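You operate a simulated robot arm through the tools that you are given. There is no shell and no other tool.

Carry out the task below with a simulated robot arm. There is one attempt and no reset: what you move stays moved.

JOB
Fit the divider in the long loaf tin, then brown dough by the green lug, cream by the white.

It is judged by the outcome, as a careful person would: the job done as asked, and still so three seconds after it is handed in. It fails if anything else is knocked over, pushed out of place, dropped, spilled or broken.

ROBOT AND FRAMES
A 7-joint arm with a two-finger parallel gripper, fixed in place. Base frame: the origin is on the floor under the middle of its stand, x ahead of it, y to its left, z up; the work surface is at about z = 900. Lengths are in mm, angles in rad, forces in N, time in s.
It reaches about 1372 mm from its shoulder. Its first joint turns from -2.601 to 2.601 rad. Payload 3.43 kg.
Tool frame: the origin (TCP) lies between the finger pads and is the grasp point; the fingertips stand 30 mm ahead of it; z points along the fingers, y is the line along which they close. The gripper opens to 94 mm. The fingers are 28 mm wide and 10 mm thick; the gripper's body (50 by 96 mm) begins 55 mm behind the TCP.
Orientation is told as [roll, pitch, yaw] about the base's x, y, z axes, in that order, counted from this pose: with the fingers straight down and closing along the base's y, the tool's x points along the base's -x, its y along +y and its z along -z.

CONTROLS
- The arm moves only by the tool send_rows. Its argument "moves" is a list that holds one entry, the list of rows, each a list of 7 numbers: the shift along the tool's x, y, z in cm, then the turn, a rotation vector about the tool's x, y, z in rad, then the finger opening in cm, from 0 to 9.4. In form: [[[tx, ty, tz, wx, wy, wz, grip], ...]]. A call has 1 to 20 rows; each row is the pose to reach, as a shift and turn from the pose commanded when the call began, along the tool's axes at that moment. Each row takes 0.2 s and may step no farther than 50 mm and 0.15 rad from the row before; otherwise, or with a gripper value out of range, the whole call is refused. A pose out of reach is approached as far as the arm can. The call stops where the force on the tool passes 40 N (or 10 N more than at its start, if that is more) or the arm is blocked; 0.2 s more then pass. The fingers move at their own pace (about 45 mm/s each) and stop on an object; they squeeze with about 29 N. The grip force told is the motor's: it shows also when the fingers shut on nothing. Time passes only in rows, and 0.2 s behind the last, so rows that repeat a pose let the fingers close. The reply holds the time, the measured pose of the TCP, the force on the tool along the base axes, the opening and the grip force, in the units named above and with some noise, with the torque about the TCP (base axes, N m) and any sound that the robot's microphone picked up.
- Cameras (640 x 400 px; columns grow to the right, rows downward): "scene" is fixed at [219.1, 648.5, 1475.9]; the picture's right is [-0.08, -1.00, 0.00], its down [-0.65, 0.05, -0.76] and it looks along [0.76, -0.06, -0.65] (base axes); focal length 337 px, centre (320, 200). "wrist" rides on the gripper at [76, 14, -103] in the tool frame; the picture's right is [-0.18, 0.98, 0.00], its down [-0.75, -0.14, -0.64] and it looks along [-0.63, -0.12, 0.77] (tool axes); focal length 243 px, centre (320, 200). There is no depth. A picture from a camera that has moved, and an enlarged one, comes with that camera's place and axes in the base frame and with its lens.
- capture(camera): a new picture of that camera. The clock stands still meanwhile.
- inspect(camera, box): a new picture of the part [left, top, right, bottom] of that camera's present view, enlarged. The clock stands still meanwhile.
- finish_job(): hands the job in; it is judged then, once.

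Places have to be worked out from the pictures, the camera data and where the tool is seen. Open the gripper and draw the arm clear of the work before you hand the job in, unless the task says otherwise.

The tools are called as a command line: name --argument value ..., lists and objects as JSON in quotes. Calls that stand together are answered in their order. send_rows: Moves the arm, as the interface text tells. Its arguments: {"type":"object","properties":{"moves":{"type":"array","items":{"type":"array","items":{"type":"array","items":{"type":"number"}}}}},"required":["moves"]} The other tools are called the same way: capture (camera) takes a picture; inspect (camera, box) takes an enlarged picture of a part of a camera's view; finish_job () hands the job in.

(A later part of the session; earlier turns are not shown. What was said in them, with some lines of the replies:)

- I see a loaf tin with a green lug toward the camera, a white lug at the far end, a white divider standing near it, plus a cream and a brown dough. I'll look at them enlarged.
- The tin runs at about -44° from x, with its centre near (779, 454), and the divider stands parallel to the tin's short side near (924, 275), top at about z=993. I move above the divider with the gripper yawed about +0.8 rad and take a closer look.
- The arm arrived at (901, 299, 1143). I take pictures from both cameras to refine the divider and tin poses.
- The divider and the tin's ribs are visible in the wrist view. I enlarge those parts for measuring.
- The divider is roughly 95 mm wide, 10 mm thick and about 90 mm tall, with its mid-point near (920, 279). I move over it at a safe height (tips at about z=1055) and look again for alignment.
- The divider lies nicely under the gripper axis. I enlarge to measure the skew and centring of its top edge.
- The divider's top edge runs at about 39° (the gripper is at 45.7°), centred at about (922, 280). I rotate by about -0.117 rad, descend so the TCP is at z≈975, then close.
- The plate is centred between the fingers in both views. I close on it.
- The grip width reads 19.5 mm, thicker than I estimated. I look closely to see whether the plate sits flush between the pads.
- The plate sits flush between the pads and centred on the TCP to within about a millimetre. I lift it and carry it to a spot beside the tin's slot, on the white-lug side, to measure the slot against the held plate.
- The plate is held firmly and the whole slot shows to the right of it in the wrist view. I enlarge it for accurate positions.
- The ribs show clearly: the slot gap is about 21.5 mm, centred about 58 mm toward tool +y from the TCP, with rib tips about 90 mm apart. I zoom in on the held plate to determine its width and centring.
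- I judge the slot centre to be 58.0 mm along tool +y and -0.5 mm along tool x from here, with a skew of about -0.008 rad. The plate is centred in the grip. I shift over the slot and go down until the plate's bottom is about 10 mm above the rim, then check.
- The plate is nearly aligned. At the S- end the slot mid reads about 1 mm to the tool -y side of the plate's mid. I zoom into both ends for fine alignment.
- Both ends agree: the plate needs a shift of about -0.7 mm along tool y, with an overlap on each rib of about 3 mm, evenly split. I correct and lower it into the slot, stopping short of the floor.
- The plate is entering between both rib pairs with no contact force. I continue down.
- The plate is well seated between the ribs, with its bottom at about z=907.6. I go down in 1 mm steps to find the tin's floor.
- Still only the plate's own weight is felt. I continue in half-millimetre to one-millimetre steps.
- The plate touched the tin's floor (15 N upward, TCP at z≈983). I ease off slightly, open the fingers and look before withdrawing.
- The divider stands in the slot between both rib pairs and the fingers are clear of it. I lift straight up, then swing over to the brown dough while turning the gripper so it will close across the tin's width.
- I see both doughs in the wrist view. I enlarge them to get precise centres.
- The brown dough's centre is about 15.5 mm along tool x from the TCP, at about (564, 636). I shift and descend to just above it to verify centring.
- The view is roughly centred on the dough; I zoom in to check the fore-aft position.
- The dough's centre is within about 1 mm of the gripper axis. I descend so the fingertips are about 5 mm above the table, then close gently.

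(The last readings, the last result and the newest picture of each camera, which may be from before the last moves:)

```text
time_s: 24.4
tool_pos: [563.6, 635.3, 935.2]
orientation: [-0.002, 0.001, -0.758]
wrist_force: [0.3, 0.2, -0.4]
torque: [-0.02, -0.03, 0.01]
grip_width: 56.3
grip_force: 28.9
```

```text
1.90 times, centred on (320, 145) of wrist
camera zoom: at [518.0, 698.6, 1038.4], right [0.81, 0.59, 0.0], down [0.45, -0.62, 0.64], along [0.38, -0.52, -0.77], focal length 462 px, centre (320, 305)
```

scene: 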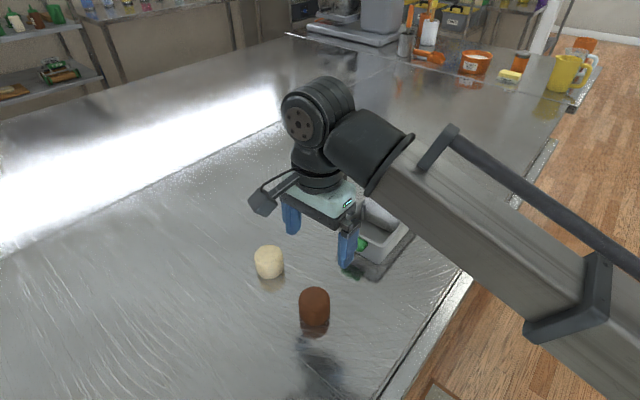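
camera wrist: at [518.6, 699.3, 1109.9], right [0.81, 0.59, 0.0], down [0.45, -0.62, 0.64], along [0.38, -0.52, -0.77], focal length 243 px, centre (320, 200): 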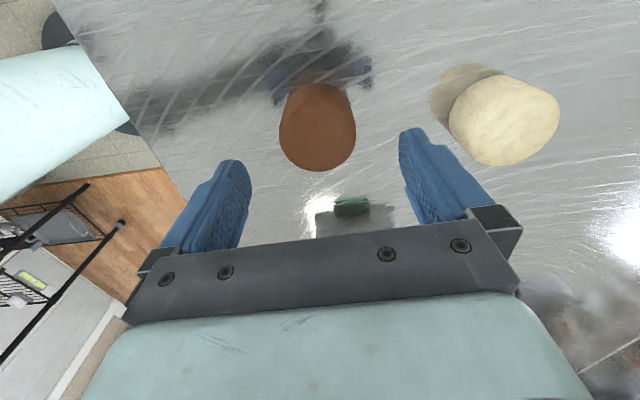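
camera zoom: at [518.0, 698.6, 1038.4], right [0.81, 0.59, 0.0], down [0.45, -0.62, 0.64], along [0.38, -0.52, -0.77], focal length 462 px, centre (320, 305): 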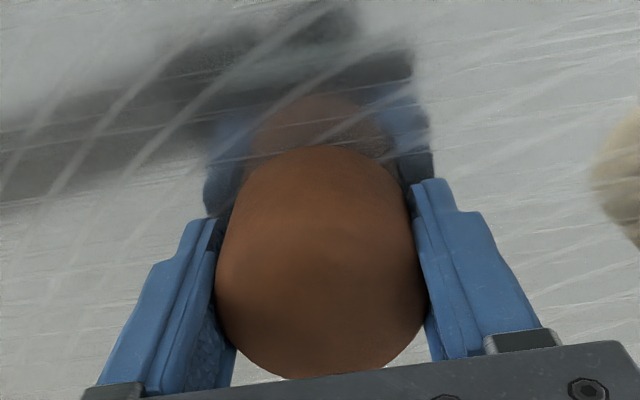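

The dough is held (56 mm, full grip force). I lift it 150 mm and carry it above the green-lug compartment, then check.

send_rows --moves '[[[0, 0, -1.5, 0, 0, 0, 5.2], [0, 0, -4.0, 0, 0, 0, 5.2], [0, 0, -8.0, 0, 0, 0, 5.2], [0, 0, -12.0, 0, 0, 0, 5.2], [0, 0, -15.0, 0, 0, 0, 5.2], [-2.8, 0.23, -15.0, 0, 0, 0, 5.2], [-5.6, 0.46, -15.0, 0, 0, 0, 5.2], [-8.4, 0.69, -15.0, 0, 0, 0, 5.2], [-11.2, 0.93, -15.0, 0, 0, 0, 5.2], [-14.0, 1.16, -15.0, 0, 0, 0, 5.2], [-16.8, 1.39, -15.0, 0, 0, 0, 5.2], [-19.6, 1.62, -15.0, 0, 0, 0, 5.2], [-22.33, 1.85, -15.0, 0, 0, 0, 5.2], [-22.33, 1.85, -15.0, 0, 0, 0, 5.2]]]'

capture --camera "wrist"

inspect --camera "scene" --box '[310, 110, 470, 290]'

```text
time_s: 27.4
tool_pos: [738.3, 496.6, 1085.3]
orientation: [0.001, -0.001, -0.758]
wrist_force: [-0.4, -0.6, -1.3]
torque: [0.03, 0.01, 0.01]
grip_width: 56.3
grip_force: 29.1
```

```text
taken
camera wrist: at [692.8, 559.1, 1189.2], right [0.81, 0.59, 0.0], down [0.45, -0.62, 0.64], along [0.38, -0.52, -0.77], focal length 243 px, centre (320, 200)
```

wrist: 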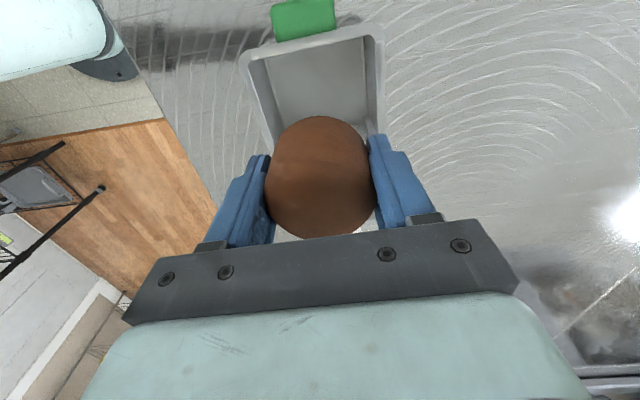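

```text
2.22 times, centred on (390, 200) of scene
camera zoom: at [219.1, 648.5, 1475.9], right [-0.08, -1.0, 0.0], down [-0.65, 0.05, -0.76], along [0.76, -0.06, -0.65], focal length 748 px, centre (164, 200)
```

zoom: 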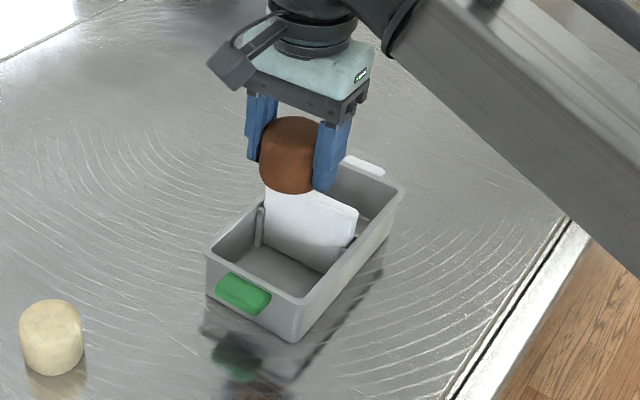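

The green-end wall is about 45 mm from the dough's axis, as planned. I zoom to check the lateral centring against the tin's side walls.

inspect --camera "wrist" --box '[230, 0, 410, 140]'

```text
2.86 times, centred on (320, 70) of wrist
camera zoom: at [692.8, 559.1, 1189.2], right [0.81, 0.59, 0.0], down [0.45, -0.62, 0.64], along [0.38, -0.52, -0.77], focal length 693 px, centre (320, 571)
```

zoom: 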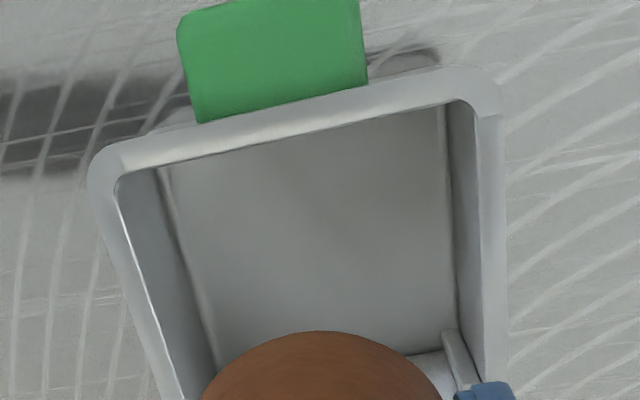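

The dough is centred to within about 1 mm of the side walls (±53 mm), with 45 mm to the green wall. I lower it toward the tin floor.

send_rows --moves '[[[0, 0, 2.5, 0, 0, 0, 5.2], [0, 0, 5.0, 0, 0, 0, 5.2], [0, 0, 7.5, 0, 0, 0, 5.2], [0, 0, 9.5, 0, 0, 0, 5.2], [0, 0, 11.5, 0, 0, 0, 5.2], [0, 0, 13.0, 0, 0, 0, 5.2], [0, 0, 14.0, 0, 0, 0, 5.2], [0, 0, 14.4, 0, 0, 0, 5.2], [0, 0, 14.4, 0, 0, 0, 5.2]]]'

inspect --camera "wrist" --box '[180, 0, 460, 250]'

inspect --camera "scene" --box '[310, 110, 470, 290]'

```text
time_s: 29.4
tool_pos: [738.8, 495.3, 940.1]
orientation: [0.0, 0.0, -0.756]
wrist_force: [0.2, -0.4, -1.1]
torque: [0.02, -0.02, 0.01]
grip_width: 56.4
grip_force: 29.0
```

```text
1.60 times, centred on (320, 125) of wrist
camera zoom: at [693.0, 557.8, 1044.7], right [0.81, 0.59, 0.0], down [0.45, -0.62, 0.64], along [0.38, -0.52, -0.77], focal length 388 px, centre (320, 320)
```

zoom: 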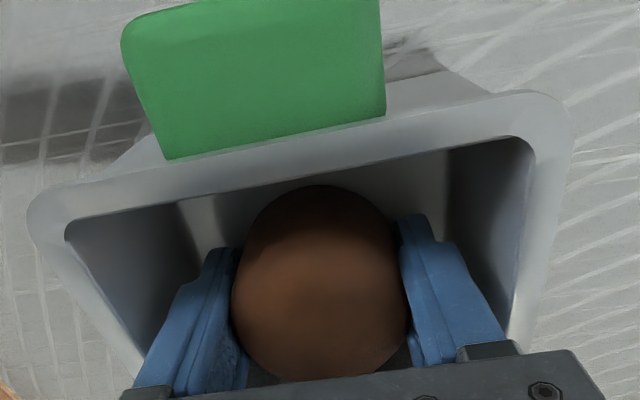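

```text
2.22 times, centred on (390, 200) of scene
camera zoom: at [219.1, 648.5, 1475.9], right [-0.08, -1.0, 0.0], down [-0.65, 0.05, -0.76], along [0.76, -0.06, -0.65], focal length 748 px, centre (164, 200)
```

zoom: 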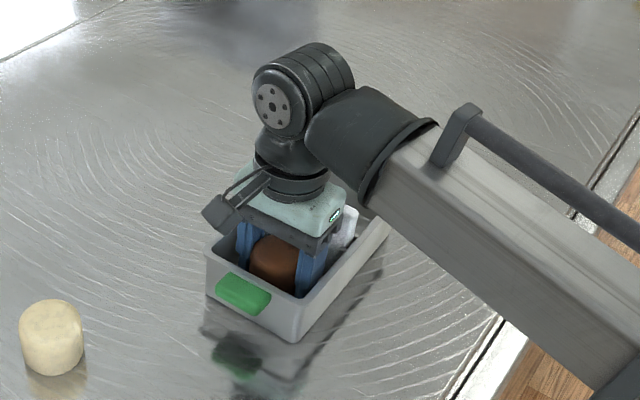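

The dough hangs about 1 mm above the floor with no contact yet. I ease it down in half-millimetre steps.

send_rows --moves '[[[0, 0, 0.05, 0, 0, 0, 5.2], [0, 0, 0.1, 0, 0, 0, 5.2], [0, 0, 0.15, 0, 0, 0, 5.2]]]'

```text
time_s: 30.2
tool_pos: [739.8, 495.6, 940.0]
orientation: [0.0, -0.001, -0.757]
wrist_force: [0.7, -0.2, -0.9]
torque: [0.03, -0.01, 0.03]
grip_width: 56.3
grip_force: 28.9
```

send_rows --moves '[[[0, 0, 0.05, 0, 0, 0, 5.2], [0, 0, 0.1, 0, 0, 0, 5.2]]]'

```text
time_s: 30.8
tool_pos: [739.6, 495.7, 938.1]
orientation: [0.0, -0.002, -0.757]
wrist_force: [-0.2, -0.3, -1.8]
torque: [-0.02, 0.02, 0.0]
grip_width: 56.6
grip_force: 29.2
```

Still only weight. One more millimetre.

send_rows --moves '[[[0, 0, 0.05, 0, 0, 0, 5.2], [0, 0, 0.1, 0, 0, 0, 5.2]]]'

```text
time_s: 31.4
tool_pos: [738.6, 495.1, 937.8]
orientation: [0.002, 0.0, -0.758]
wrist_force: [-0.6, -0.4, 16.2]
torque: [0.06, 0.19, 0.02]
grip_width: 56.1
grip_force: 29.4
```

Contact with the floor (16 N). I ease up slightly and open to 70 mm only, so the fingers stay clear of the walls, then rise.

send_rows --moves '[[[0, 0, -0.05, 0, 0, 0, 5.2], [0, 0, -0.05, 0, 0, 0, 6.0], [0, 0, -0.05, 0, 0, 0, 6.6], [0, 0, -0.05, 0, 0, 0, 7.0], [0, 0, -0.05, 0, 0, 0, 7.0]]]'

inspect --camera "wrist" --box '[180, 0, 460, 250]'

```text
time_s: 32.6
tool_pos: [738.9, 495.1, 938.1]
orientation: [-0.001, 0.001, -0.758]
wrist_force: [0.0, 0.7, 0.3]
torque: [-0.03, 0.01, 0.02]
grip_width: 70.1
grip_force: 0.1
```

```text
1.60 times, centred on (320, 125) of wrist
camera zoom: at [693.2, 558.0, 1041.4], right [0.81, 0.59, 0.0], down [0.45, -0.62, 0.64], along [0.38, -0.52, -0.77], focal length 388 px, centre (320, 320)
```

zoom: 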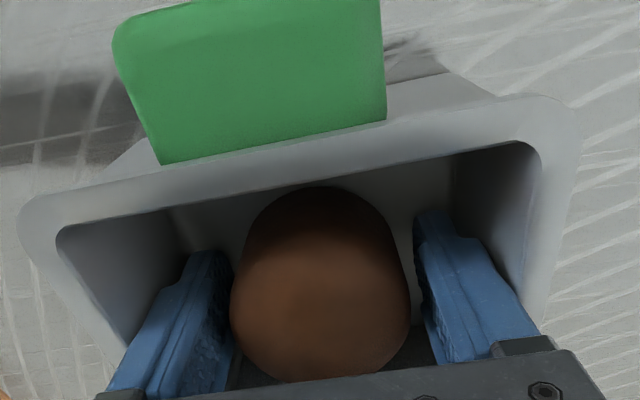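

The dough is free, with clearance on both sides. I rise straight up and carry the gripper over to the cream dough.

send_rows --moves '[[[0, 0, -1.5, 0, 0, 0, 7.0], [0, 0, -4.5, 0, 0, 0, 7.0], [0, 0, -8.5, 0, 0, 0, 7.0], [0, 0, -12.5, 0, 0, 0, 7.0], [0, 0, -15.0, 0, 0, 0, 8.0], [2.5, 1.4, -15.0, 0, 0, 0, 9.4], [5.1, 2.9, -15.0, 0, 0, 0, 9.4], [7.7, 4.4, -15.0, 0, 0, 0, 9.4], [10.3, 5.9, -15.0, 0, 0, 0, 9.4], [12.9, 7.4, -15.0, 0, 0, 0, 9.4], [15.5, 8.9, -15.0, 0, 0, 0, 9.4], [18.1, 10.4, -15.0, 0, 0, 0, 9.4], [20.68, 11.96, -15.0, 0, 0, 0, 9.4], [20.68, 11.96, -15.0, 0, 0, 0, 9.4]]]'

capture --camera "wrist"

inspect --camera "scene" --box '[310, 150, 450, 290]'

```text
time_s: 35.6
tool_pos: [670.0, 724.1, 1088.1]
orientation: [0.0, 0.0, -0.757]
wrist_force: [0.6, -0.5, 0.0]
torque: [0.0, 0.0, -0.02]
grip_width: 94.2
grip_force: 0.1
```

```text
taken
camera wrist: at [623.9, 786.2, 1192.2], right [0.81, 0.59, 0.0], down [0.45, -0.62, 0.64], along [0.38, -0.52, -0.77], focal length 243 px, centre (320, 200)
```

wrist: 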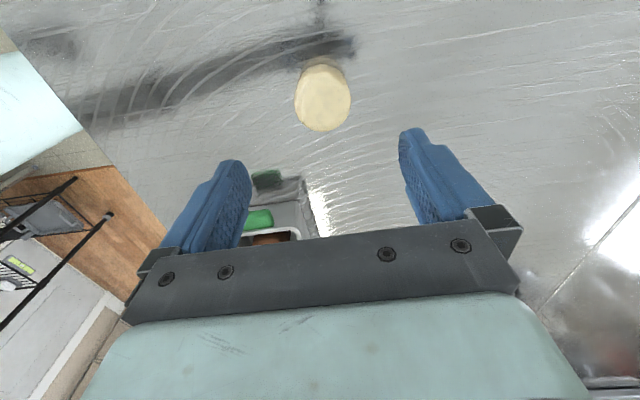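

```text
2.86 times, centred on (380, 220) of scene
camera zoom: at [219.1, 648.5, 1475.9], right [-0.08, -1.0, 0.0], down [-0.65, 0.05, -0.76], along [0.76, -0.06, -0.65], focal length 962 px, centre (149, 143)
```

zoom: 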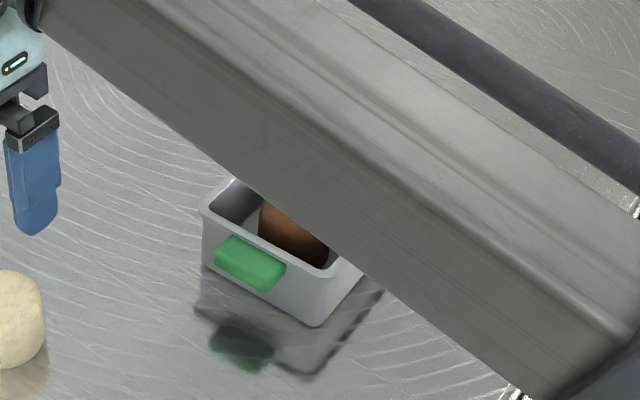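

The brown dough sits in the green-lug compartment, and the cream dough is nearly under the gripper. I zoom in for its centre.

inspect --camera "wrist" --box '[270, 40, 380, 150]'

```text
3.64 times, centred on (325, 95) of wrist
camera zoom: at [623.9, 786.2, 1192.2], right [0.81, 0.59, 0.0], down [0.45, -0.62, 0.64], along [0.38, -0.52, -0.77], focal length 882 px, centre (302, 582)
```

zoom: 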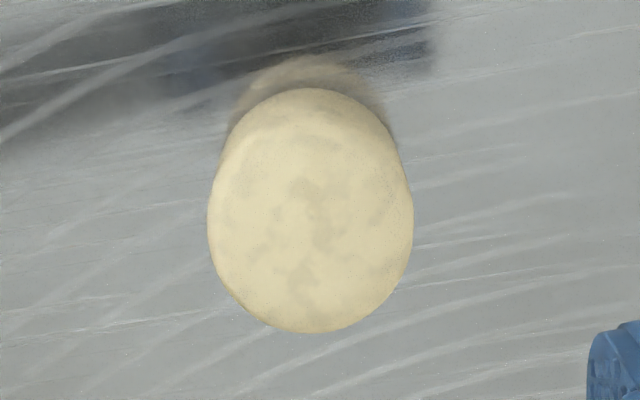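

The cream dough's centre is about (-4, +2) mm in tool x, y from the axis. I correct, descend to TCP z≈935 and close.

send_rows --moves '[[[-0.2, 0.1, 3.0, 0, 0, 0, 9.4], [-0.4, 0.2, 6.0, 0, 0, 0, 9.4], [-0.4, 0.2, 9.0, 0, 0, 0, 9.4], [-0.4, 0.2, 11.5, 0, 0, 0, 9.4], [-0.4, 0.2, 13.5, 0, 0, 0, 9.4], [-0.4, 0.2, 14.8, 0, 0, 0, 9.4], [-0.4, 0.2, 15.3, 0, 0, 0, 9.4], [-0.4, 0.2, 15.3, 0, 0, 0, 9.4]]]'

inspect --camera "wrist" --box '[180, 40, 460, 250]'

```text
time_s: 37.4
tool_pos: [675.7, 722.5, 934.8]
orientation: [0.001, 0.001, -0.758]
wrist_force: [-0.2, -0.6, 0.7]
torque: [-0.02, 0.0, 0.06]
grip_width: 94.1
grip_force: 0.1
```

```text
1.90 times, centred on (320, 145) of wrist
camera zoom: at [629.7, 785.3, 1038.8], right [0.81, 0.59, 0.0], down [0.45, -0.62, 0.64], along [0.38, -0.52, -0.77], focal length 462 px, centre (320, 305)
```

zoom: 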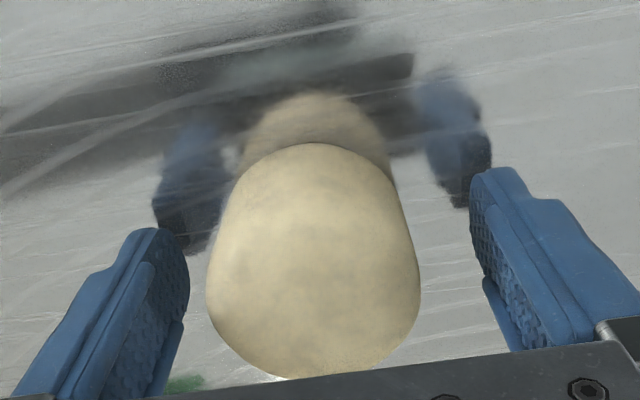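

Compared with the brown grip, the cream dough sits about 2 mm to tool -y. I shift by -2 mm and close.

send_rows --moves '[[[0, -0.2, 0, 0, 0, 0, 9.4], [0, -0.2, 0, 0, 0, 0, 8.0], [0, -0.2, 0, 0, 0, 0, 7.0], [0, -0.2, 0, 0, 0, 0, 6.0], [0, -0.2, 0, 0, 0, 0, 5.2], [0, -0.2, 0, 0, 0, 0, 5.2]]]'

inspect --camera "wrist" --box '[180, 40, 460, 250]'

```text
time_s: 38.8
tool_pos: [673.2, 721.1, 934.8]
orientation: [0.001, -0.002, -0.758]
wrist_force: [0.4, 0.9, 1.0]
torque: [0.07, -0.06, 0.0]
grip_width: 56.1
grip_force: 28.8
```

```text
1.90 times, centred on (320, 145) of wrist
camera zoom: at [628.2, 784.0, 1039.2], right [0.81, 0.59, 0.0], down [0.45, -0.62, 0.64], along [0.38, -0.52, -0.77], focal length 462 px, centre (320, 305)
```

zoom: 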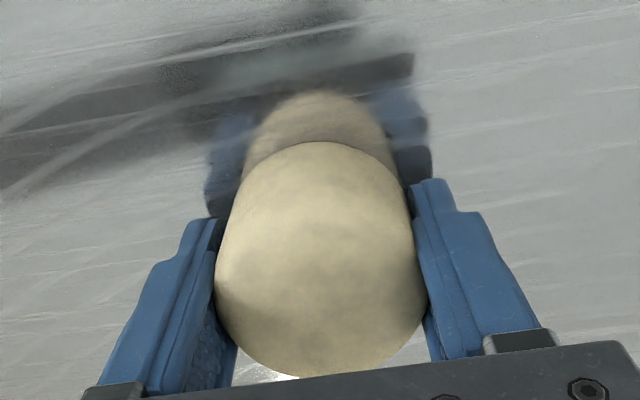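

The cream dough is held (56 mm). I lift it 160 mm and carry it over the divider to above the white-lug compartment.

send_rows --moves '[[[0, 0, -1.5, 0, 0, 0, 5.2], [0, 0, -4.5, 0, 0, 0, 5.2], [0, 0, -8.5, 0, 0, 0, 5.2], [0, 0, -12.5, 0, 0, 0, 5.2], [0, 0, -16.0, 0, 0, 0, 5.2], [-2.84, -1.09, -16.0, 0, 0, 0, 5.2], [-5.68, -2.19, -16.0, 0, 0, 0, 5.2], [-8.52, -3.28, -16.0, 0, 0, 0, 5.2], [-11.36, -4.37, -16.0, 0, 0, 0, 5.2], [-14.2, -5.47, -16.0, 0, 0, 0, 5.2], [-17.03, -6.56, -16.0, 0, 0, 0, 5.2], [-19.87, -7.66, -16.0, 0, 0, 0, 5.2], [-22.71, -8.75, -16.0, 0, 0, 0, 5.2], [-25.55, -9.84, -16.0, 0, 0, 0, 5.2], [-28.39, -10.94, -16.0, 0, 0, 0, 5.2], [-31.23, -12.03, -16.0, 0, 0, 0, 5.2], [-31.23, -12.03, -16.0, 0, 0, 0, 5.2]]]'

capture --camera "wrist"

inspect --camera "scene" --box '[320, 90, 480, 270]'

```text
time_s: 42.4
tool_pos: [816.2, 419.2, 1095.9]
orientation: [0.002, 0.0, -0.756]
wrist_force: [0.2, 1.3, -1.7]
torque: [0.0, -0.01, -0.01]
grip_width: 56.3
grip_force: 29.2
```

```text
taken
camera wrist: at [770.8, 481.8, 1200.9], right [0.81, 0.59, 0.0], down [0.45, -0.62, 0.64], along [0.38, -0.52, -0.77], focal length 243 px, centre (320, 200)
```

wrist: 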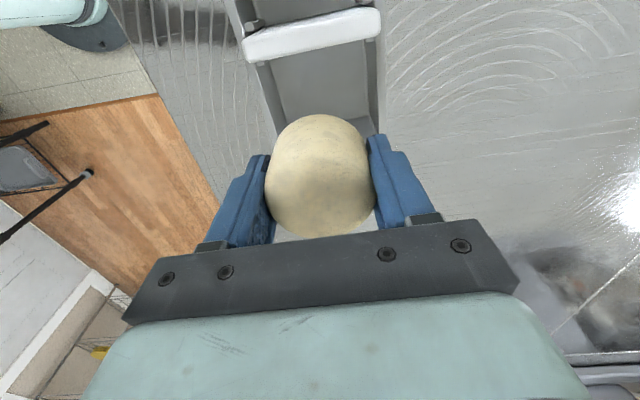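

```text
2.22 times, centred on (400, 180) of scene
camera zoom: at [219.1, 648.5, 1475.9], right [-0.08, -1.0, 0.0], down [-0.65, 0.05, -0.76], along [0.76, -0.06, -0.65], focal length 748 px, centre (142, 244)
```

zoom: 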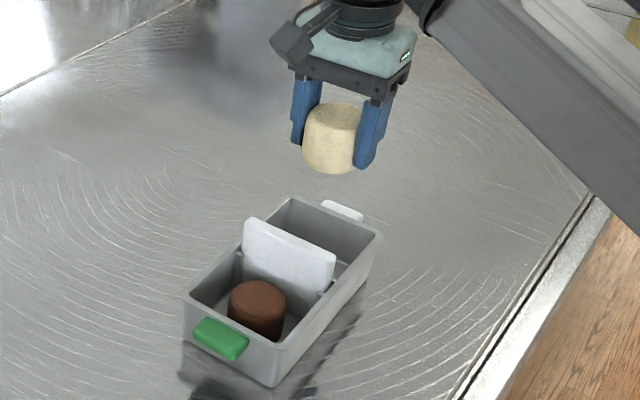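

The brown dough and divider look good in the scene view. I zoom the wrist picture to check the cream dough's clearance from the divider and the side walls before lowering.

inspect --camera "wrist" --box '[220, 0, 410, 145]'

```text
2.76 times, centred on (315, 72) of wrist
camera zoom: at [770.8, 481.8, 1200.9], right [0.81, 0.59, 0.0], down [0.45, -0.62, 0.64], along [0.38, -0.52, -0.77], focal length 669 px, centre (334, 552)
```

zoom: 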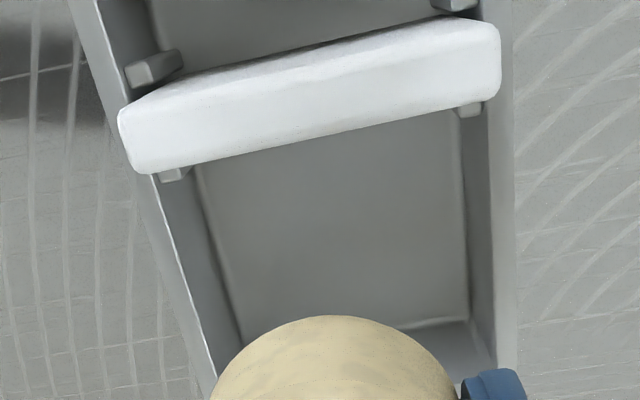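

The divider face is about 48 mm away and the side walls are clear; the tin centre is about 1 mm to tool +y. I lower the dough with that small correction, stopping a few millimetres above the floor.

send_rows --moves '[[[0, 0.1, 2.5, 0, 0, 0, 5.2], [0, 0.1, 5.0, 0, 0, 0, 5.2], [0, 0.1, 7.5, 0, 0, 0, 5.2], [0, 0.1, 9.5, 0, 0, 0, 5.2], [0, 0.1, 11.5, 0, 0, 0, 5.2], [0, 0.1, 13.0, 0, 0, 0, 5.2], [0, 0.1, 14.4, 0, 0, 0, 5.2], [0, 0.1, 15.4, 0, 0, 0, 5.2], [0, 0.1, 15.4, 0, 0, 0, 5.2]]]'

capture --camera "wrist"

inspect --camera "scene" --box '[320, 90, 480, 270]'

```text
time_s: 44.4
tool_pos: [819.2, 420.1, 941.2]
orientation: [-0.001, 0.0, -0.756]
wrist_force: [-0.2, 0.7, -0.5]
torque: [0.01, -0.03, 0.01]
grip_width: 55.8
grip_force: 28.7
```

```text
taken
camera wrist: at [772.5, 483.1, 1045.1], right [0.81, 0.59, 0.0], down [0.45, -0.62, 0.64], along [0.38, -0.52, -0.77], focal length 243 px, centre (320, 200)
```

wrist: 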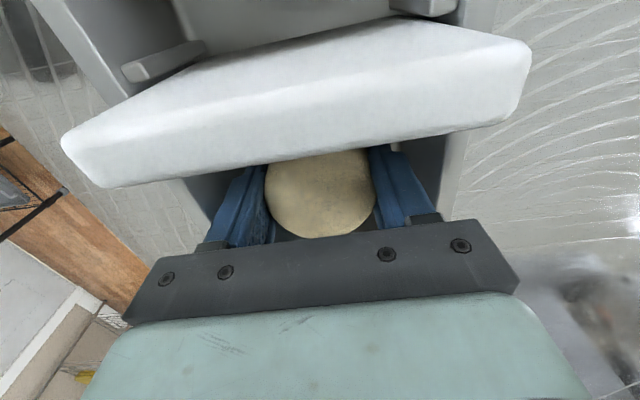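

```text
2.22 times, centred on (400, 180) of scene
camera zoom: at [219.1, 648.5, 1475.9], right [-0.08, -1.0, 0.0], down [-0.65, 0.05, -0.76], along [0.76, -0.06, -0.65], focal length 748 px, centre (142, 244)
```

zoom: 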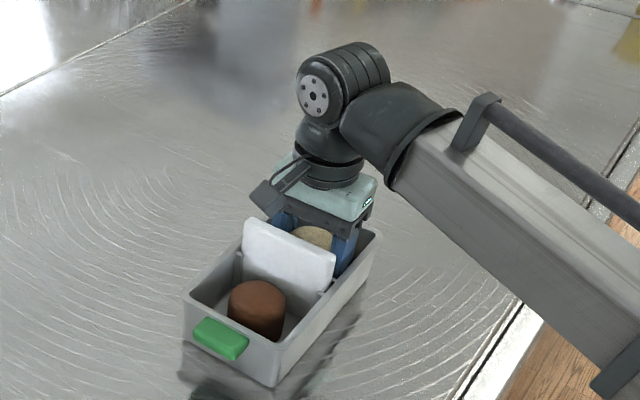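

The camera and gripper body clear the divider, and the dough is about 3 mm above the floor. I ease it down.

send_rows --moves '[[[0, 0, 0.05, 0, 0, 0, 5.2], [0, 0, 0.1, 0, 0, 0, 5.2], [0, 0, 0.15, 0, 0, 0, 5.2], [0, 0, 0.2, 0, 0, 0, 5.2]]]'

```text
time_s: 45.4
tool_pos: [819.0, 419.4, 939.8]
orientation: [0.001, -0.001, -0.758]
wrist_force: [-1.0, -0.1, -1.6]
torque: [0.02, 0.03, 0.01]
grip_width: 55.9
grip_force: 29.0
```

No contact yet, so one more millimetre.

send_rows --moves '[[[0, 0, 0.05, 0, 0, 0, 5.2], [0, 0, 0.1, 0, 0, 0, 5.2]]]'

```text
time_s: 46.0
tool_pos: [818.1, 420.5, 938.8]
orientation: [-0.001, 0.002, -0.759]
wrist_force: [-1.8, -1.7, 8.0]
torque: [0.07, 0.13, 0.04]
grip_width: 55.9
grip_force: 28.7
```

The dough now rests on the floor (8 N). I release to 70 mm and look.

send_rows --moves '[[[0, 0, 0, 0, 0, 0, 5.4], [0, 0, 0, 0, 0, 0, 6.0], [0, 0, 0, 0, 0, 0, 6.6], [0, 0, 0, 0, 0, 0, 7.0], [0, 0, 0, 0, 0, 0, 7.0]]]'

inspect --camera "wrist" --box '[180, 60, 460, 250]'

```text
time_s: 47.2
tool_pos: [819.0, 419.6, 938.2]
orientation: [0.0, 0.001, -0.757]
wrist_force: [-0.3, -0.7, -0.7]
torque: [-0.02, 0.01, -0.04]
grip_width: 70.3
grip_force: 0.0
```

```text
2.11 times, centred on (320, 155) of wrist
camera zoom: at [773.2, 482.9, 1042.4], right [0.81, 0.59, 0.0], down [0.45, -0.62, 0.64], along [0.38, -0.52, -0.77], focal length 511 px, centre (320, 295)
```

zoom: 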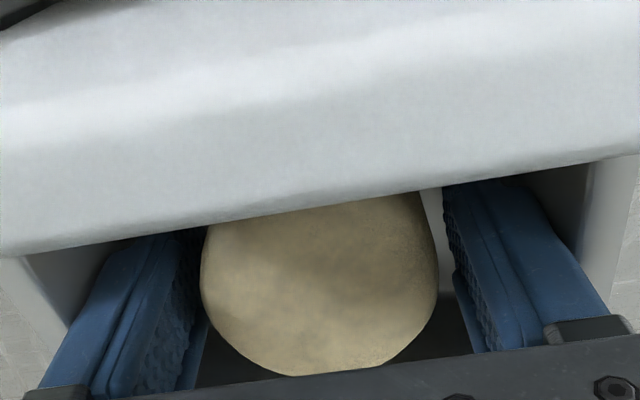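

Both fingers are clear of the dough. I lift straight up, then draw the arm away beyond the tin for a final look.

send_rows --moves '[[[0, 0, -1.5, 0, 0, 0, 7.0], [0, 0, -4.5, 0, 0, 0, 7.0], [0, 0, -8.5, 0, 0, 0, 7.0], [0, 0, -12.5, 0, 0, 0, 7.0], [0, 0, -16.5, 0, 0, 0, 8.0], [0, 0, -20.5, 0, 0, 0, 9.0], [0, 0, -24.0, 0, 0, 0, 9.0], [2.0, 4.0, -25.0, 0, 0, 0, 9.0], [4.0, 8.0, -25.0, 0, 0, 0, 9.0], [6.0, 12.0, -25.0, 0, 0, 0, 9.0], [7.0, 16.0, -25.0, 0, 0, 0, 9.0], [7.0, 16.0, -25.0, 0, 0, 0, 9.0]]]'

capture --camera "scene"

capture --camera "wrist"

inspect --camera "scene" --box '[330, 150, 450, 290]'

```text
time_s: 49.8
tool_pos: [877.7, 583.4, 1188.0]
orientation: [-0.001, 0.0, -0.757]
wrist_force: [-0.2, 0.4, 0.3]
torque: [-0.02, 0.03, -0.01]
grip_width: 89.9
grip_force: 0.1
```

```text
taken
```

scene: 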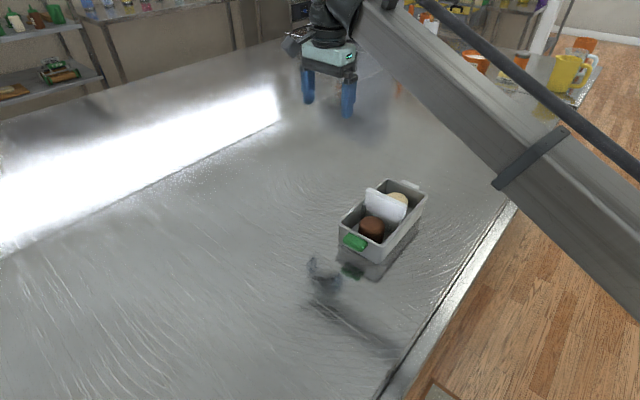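

```text
taken
camera wrist: at [832.7, 646.1, 1291.5], right [0.81, 0.59, 0.0], down [0.45, -0.62, 0.64], along [0.38, -0.52, -0.77], focal length 243 px, centre (320, 200)
```

wrist: 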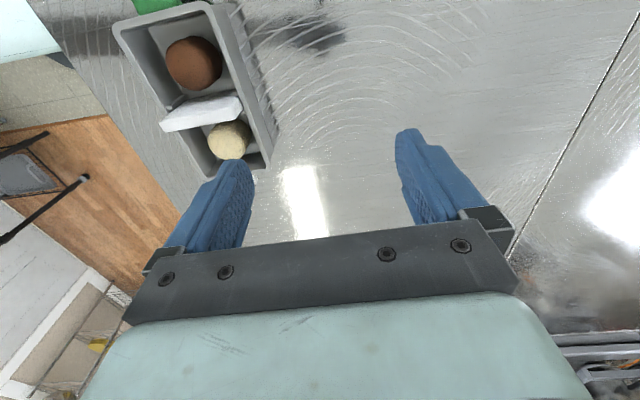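

```text
2.86 times, centred on (390, 220) of scene
camera zoom: at [219.1, 648.5, 1475.9], right [-0.08, -1.0, 0.0], down [-0.65, 0.05, -0.76], along [0.76, -0.06, -0.65], focal length 962 px, centre (120, 143)
```

zoom: 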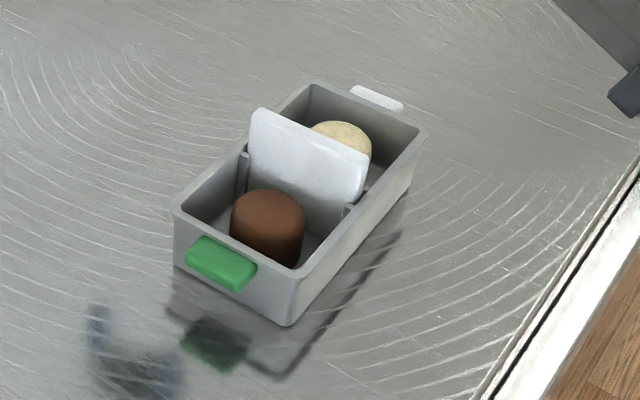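

Everything is in place: the divider is in the slot, brown by the green lug, cream by the white lug. I take one last close look for lean.

inspect --camera "wrist" --box '[105, 0, 285, 190]'

inspect --camera "scene" --box '[355, 175, 425, 245]'

```text
2.11 times, centred on (195, 95) of wrist
camera zoom: at [832.7, 646.1, 1291.5], right [0.81, 0.59, 0.0], down [0.45, -0.62, 0.64], along [0.38, -0.52, -0.77], focal length 511 px, centre (583, 421)
```

zoom: 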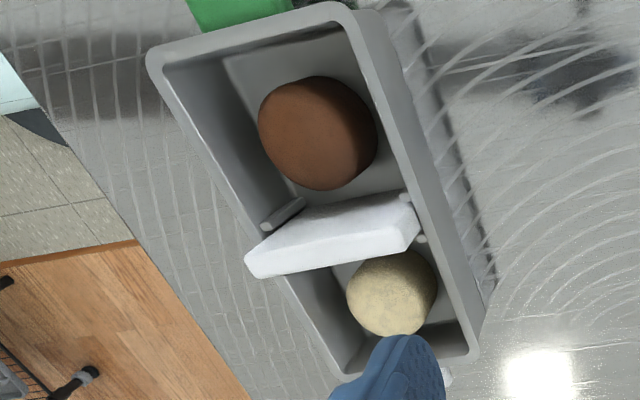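

```text
5.71 times, centred on (390, 210) of scene
camera zoom: at [219.1, 648.5, 1475.9], right [-0.08, -1.0, 0.0], down [-0.65, 0.05, -0.76], along [0.76, -0.06, -0.65], focal length 1924 px, centre (-80, 143)
```

zoom: 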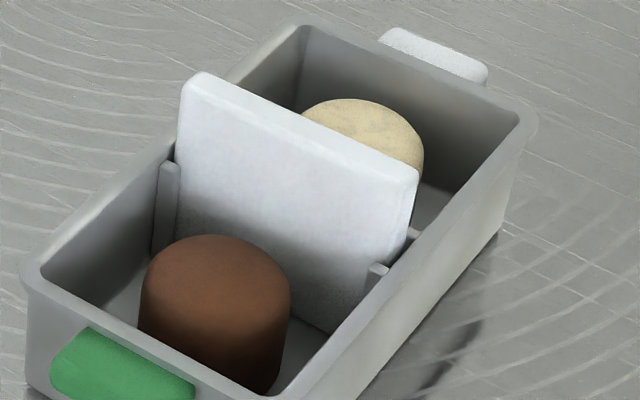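

The divider stands upright between both rib pairs. The brown dough is in the green-lug compartment and the cream in the white-lug one. The tin hasn't moved, the gripper is open and the arm is clear, so I hand in the job.

finish_job

```text
The job is handed in.
```

The job is handed in. The divider stands upright in the tin's slot, with the brown dough in the compartment by the green lug and the cream dough in the one by the white lug.

In the last pictures the divider sat between both pairs of ribs and both doughs rested on the tin floor. I saw nothing else moved or knocked over. The gripper was open and the arm was clear of the tin when I handed in. I have not seen how it was judged.
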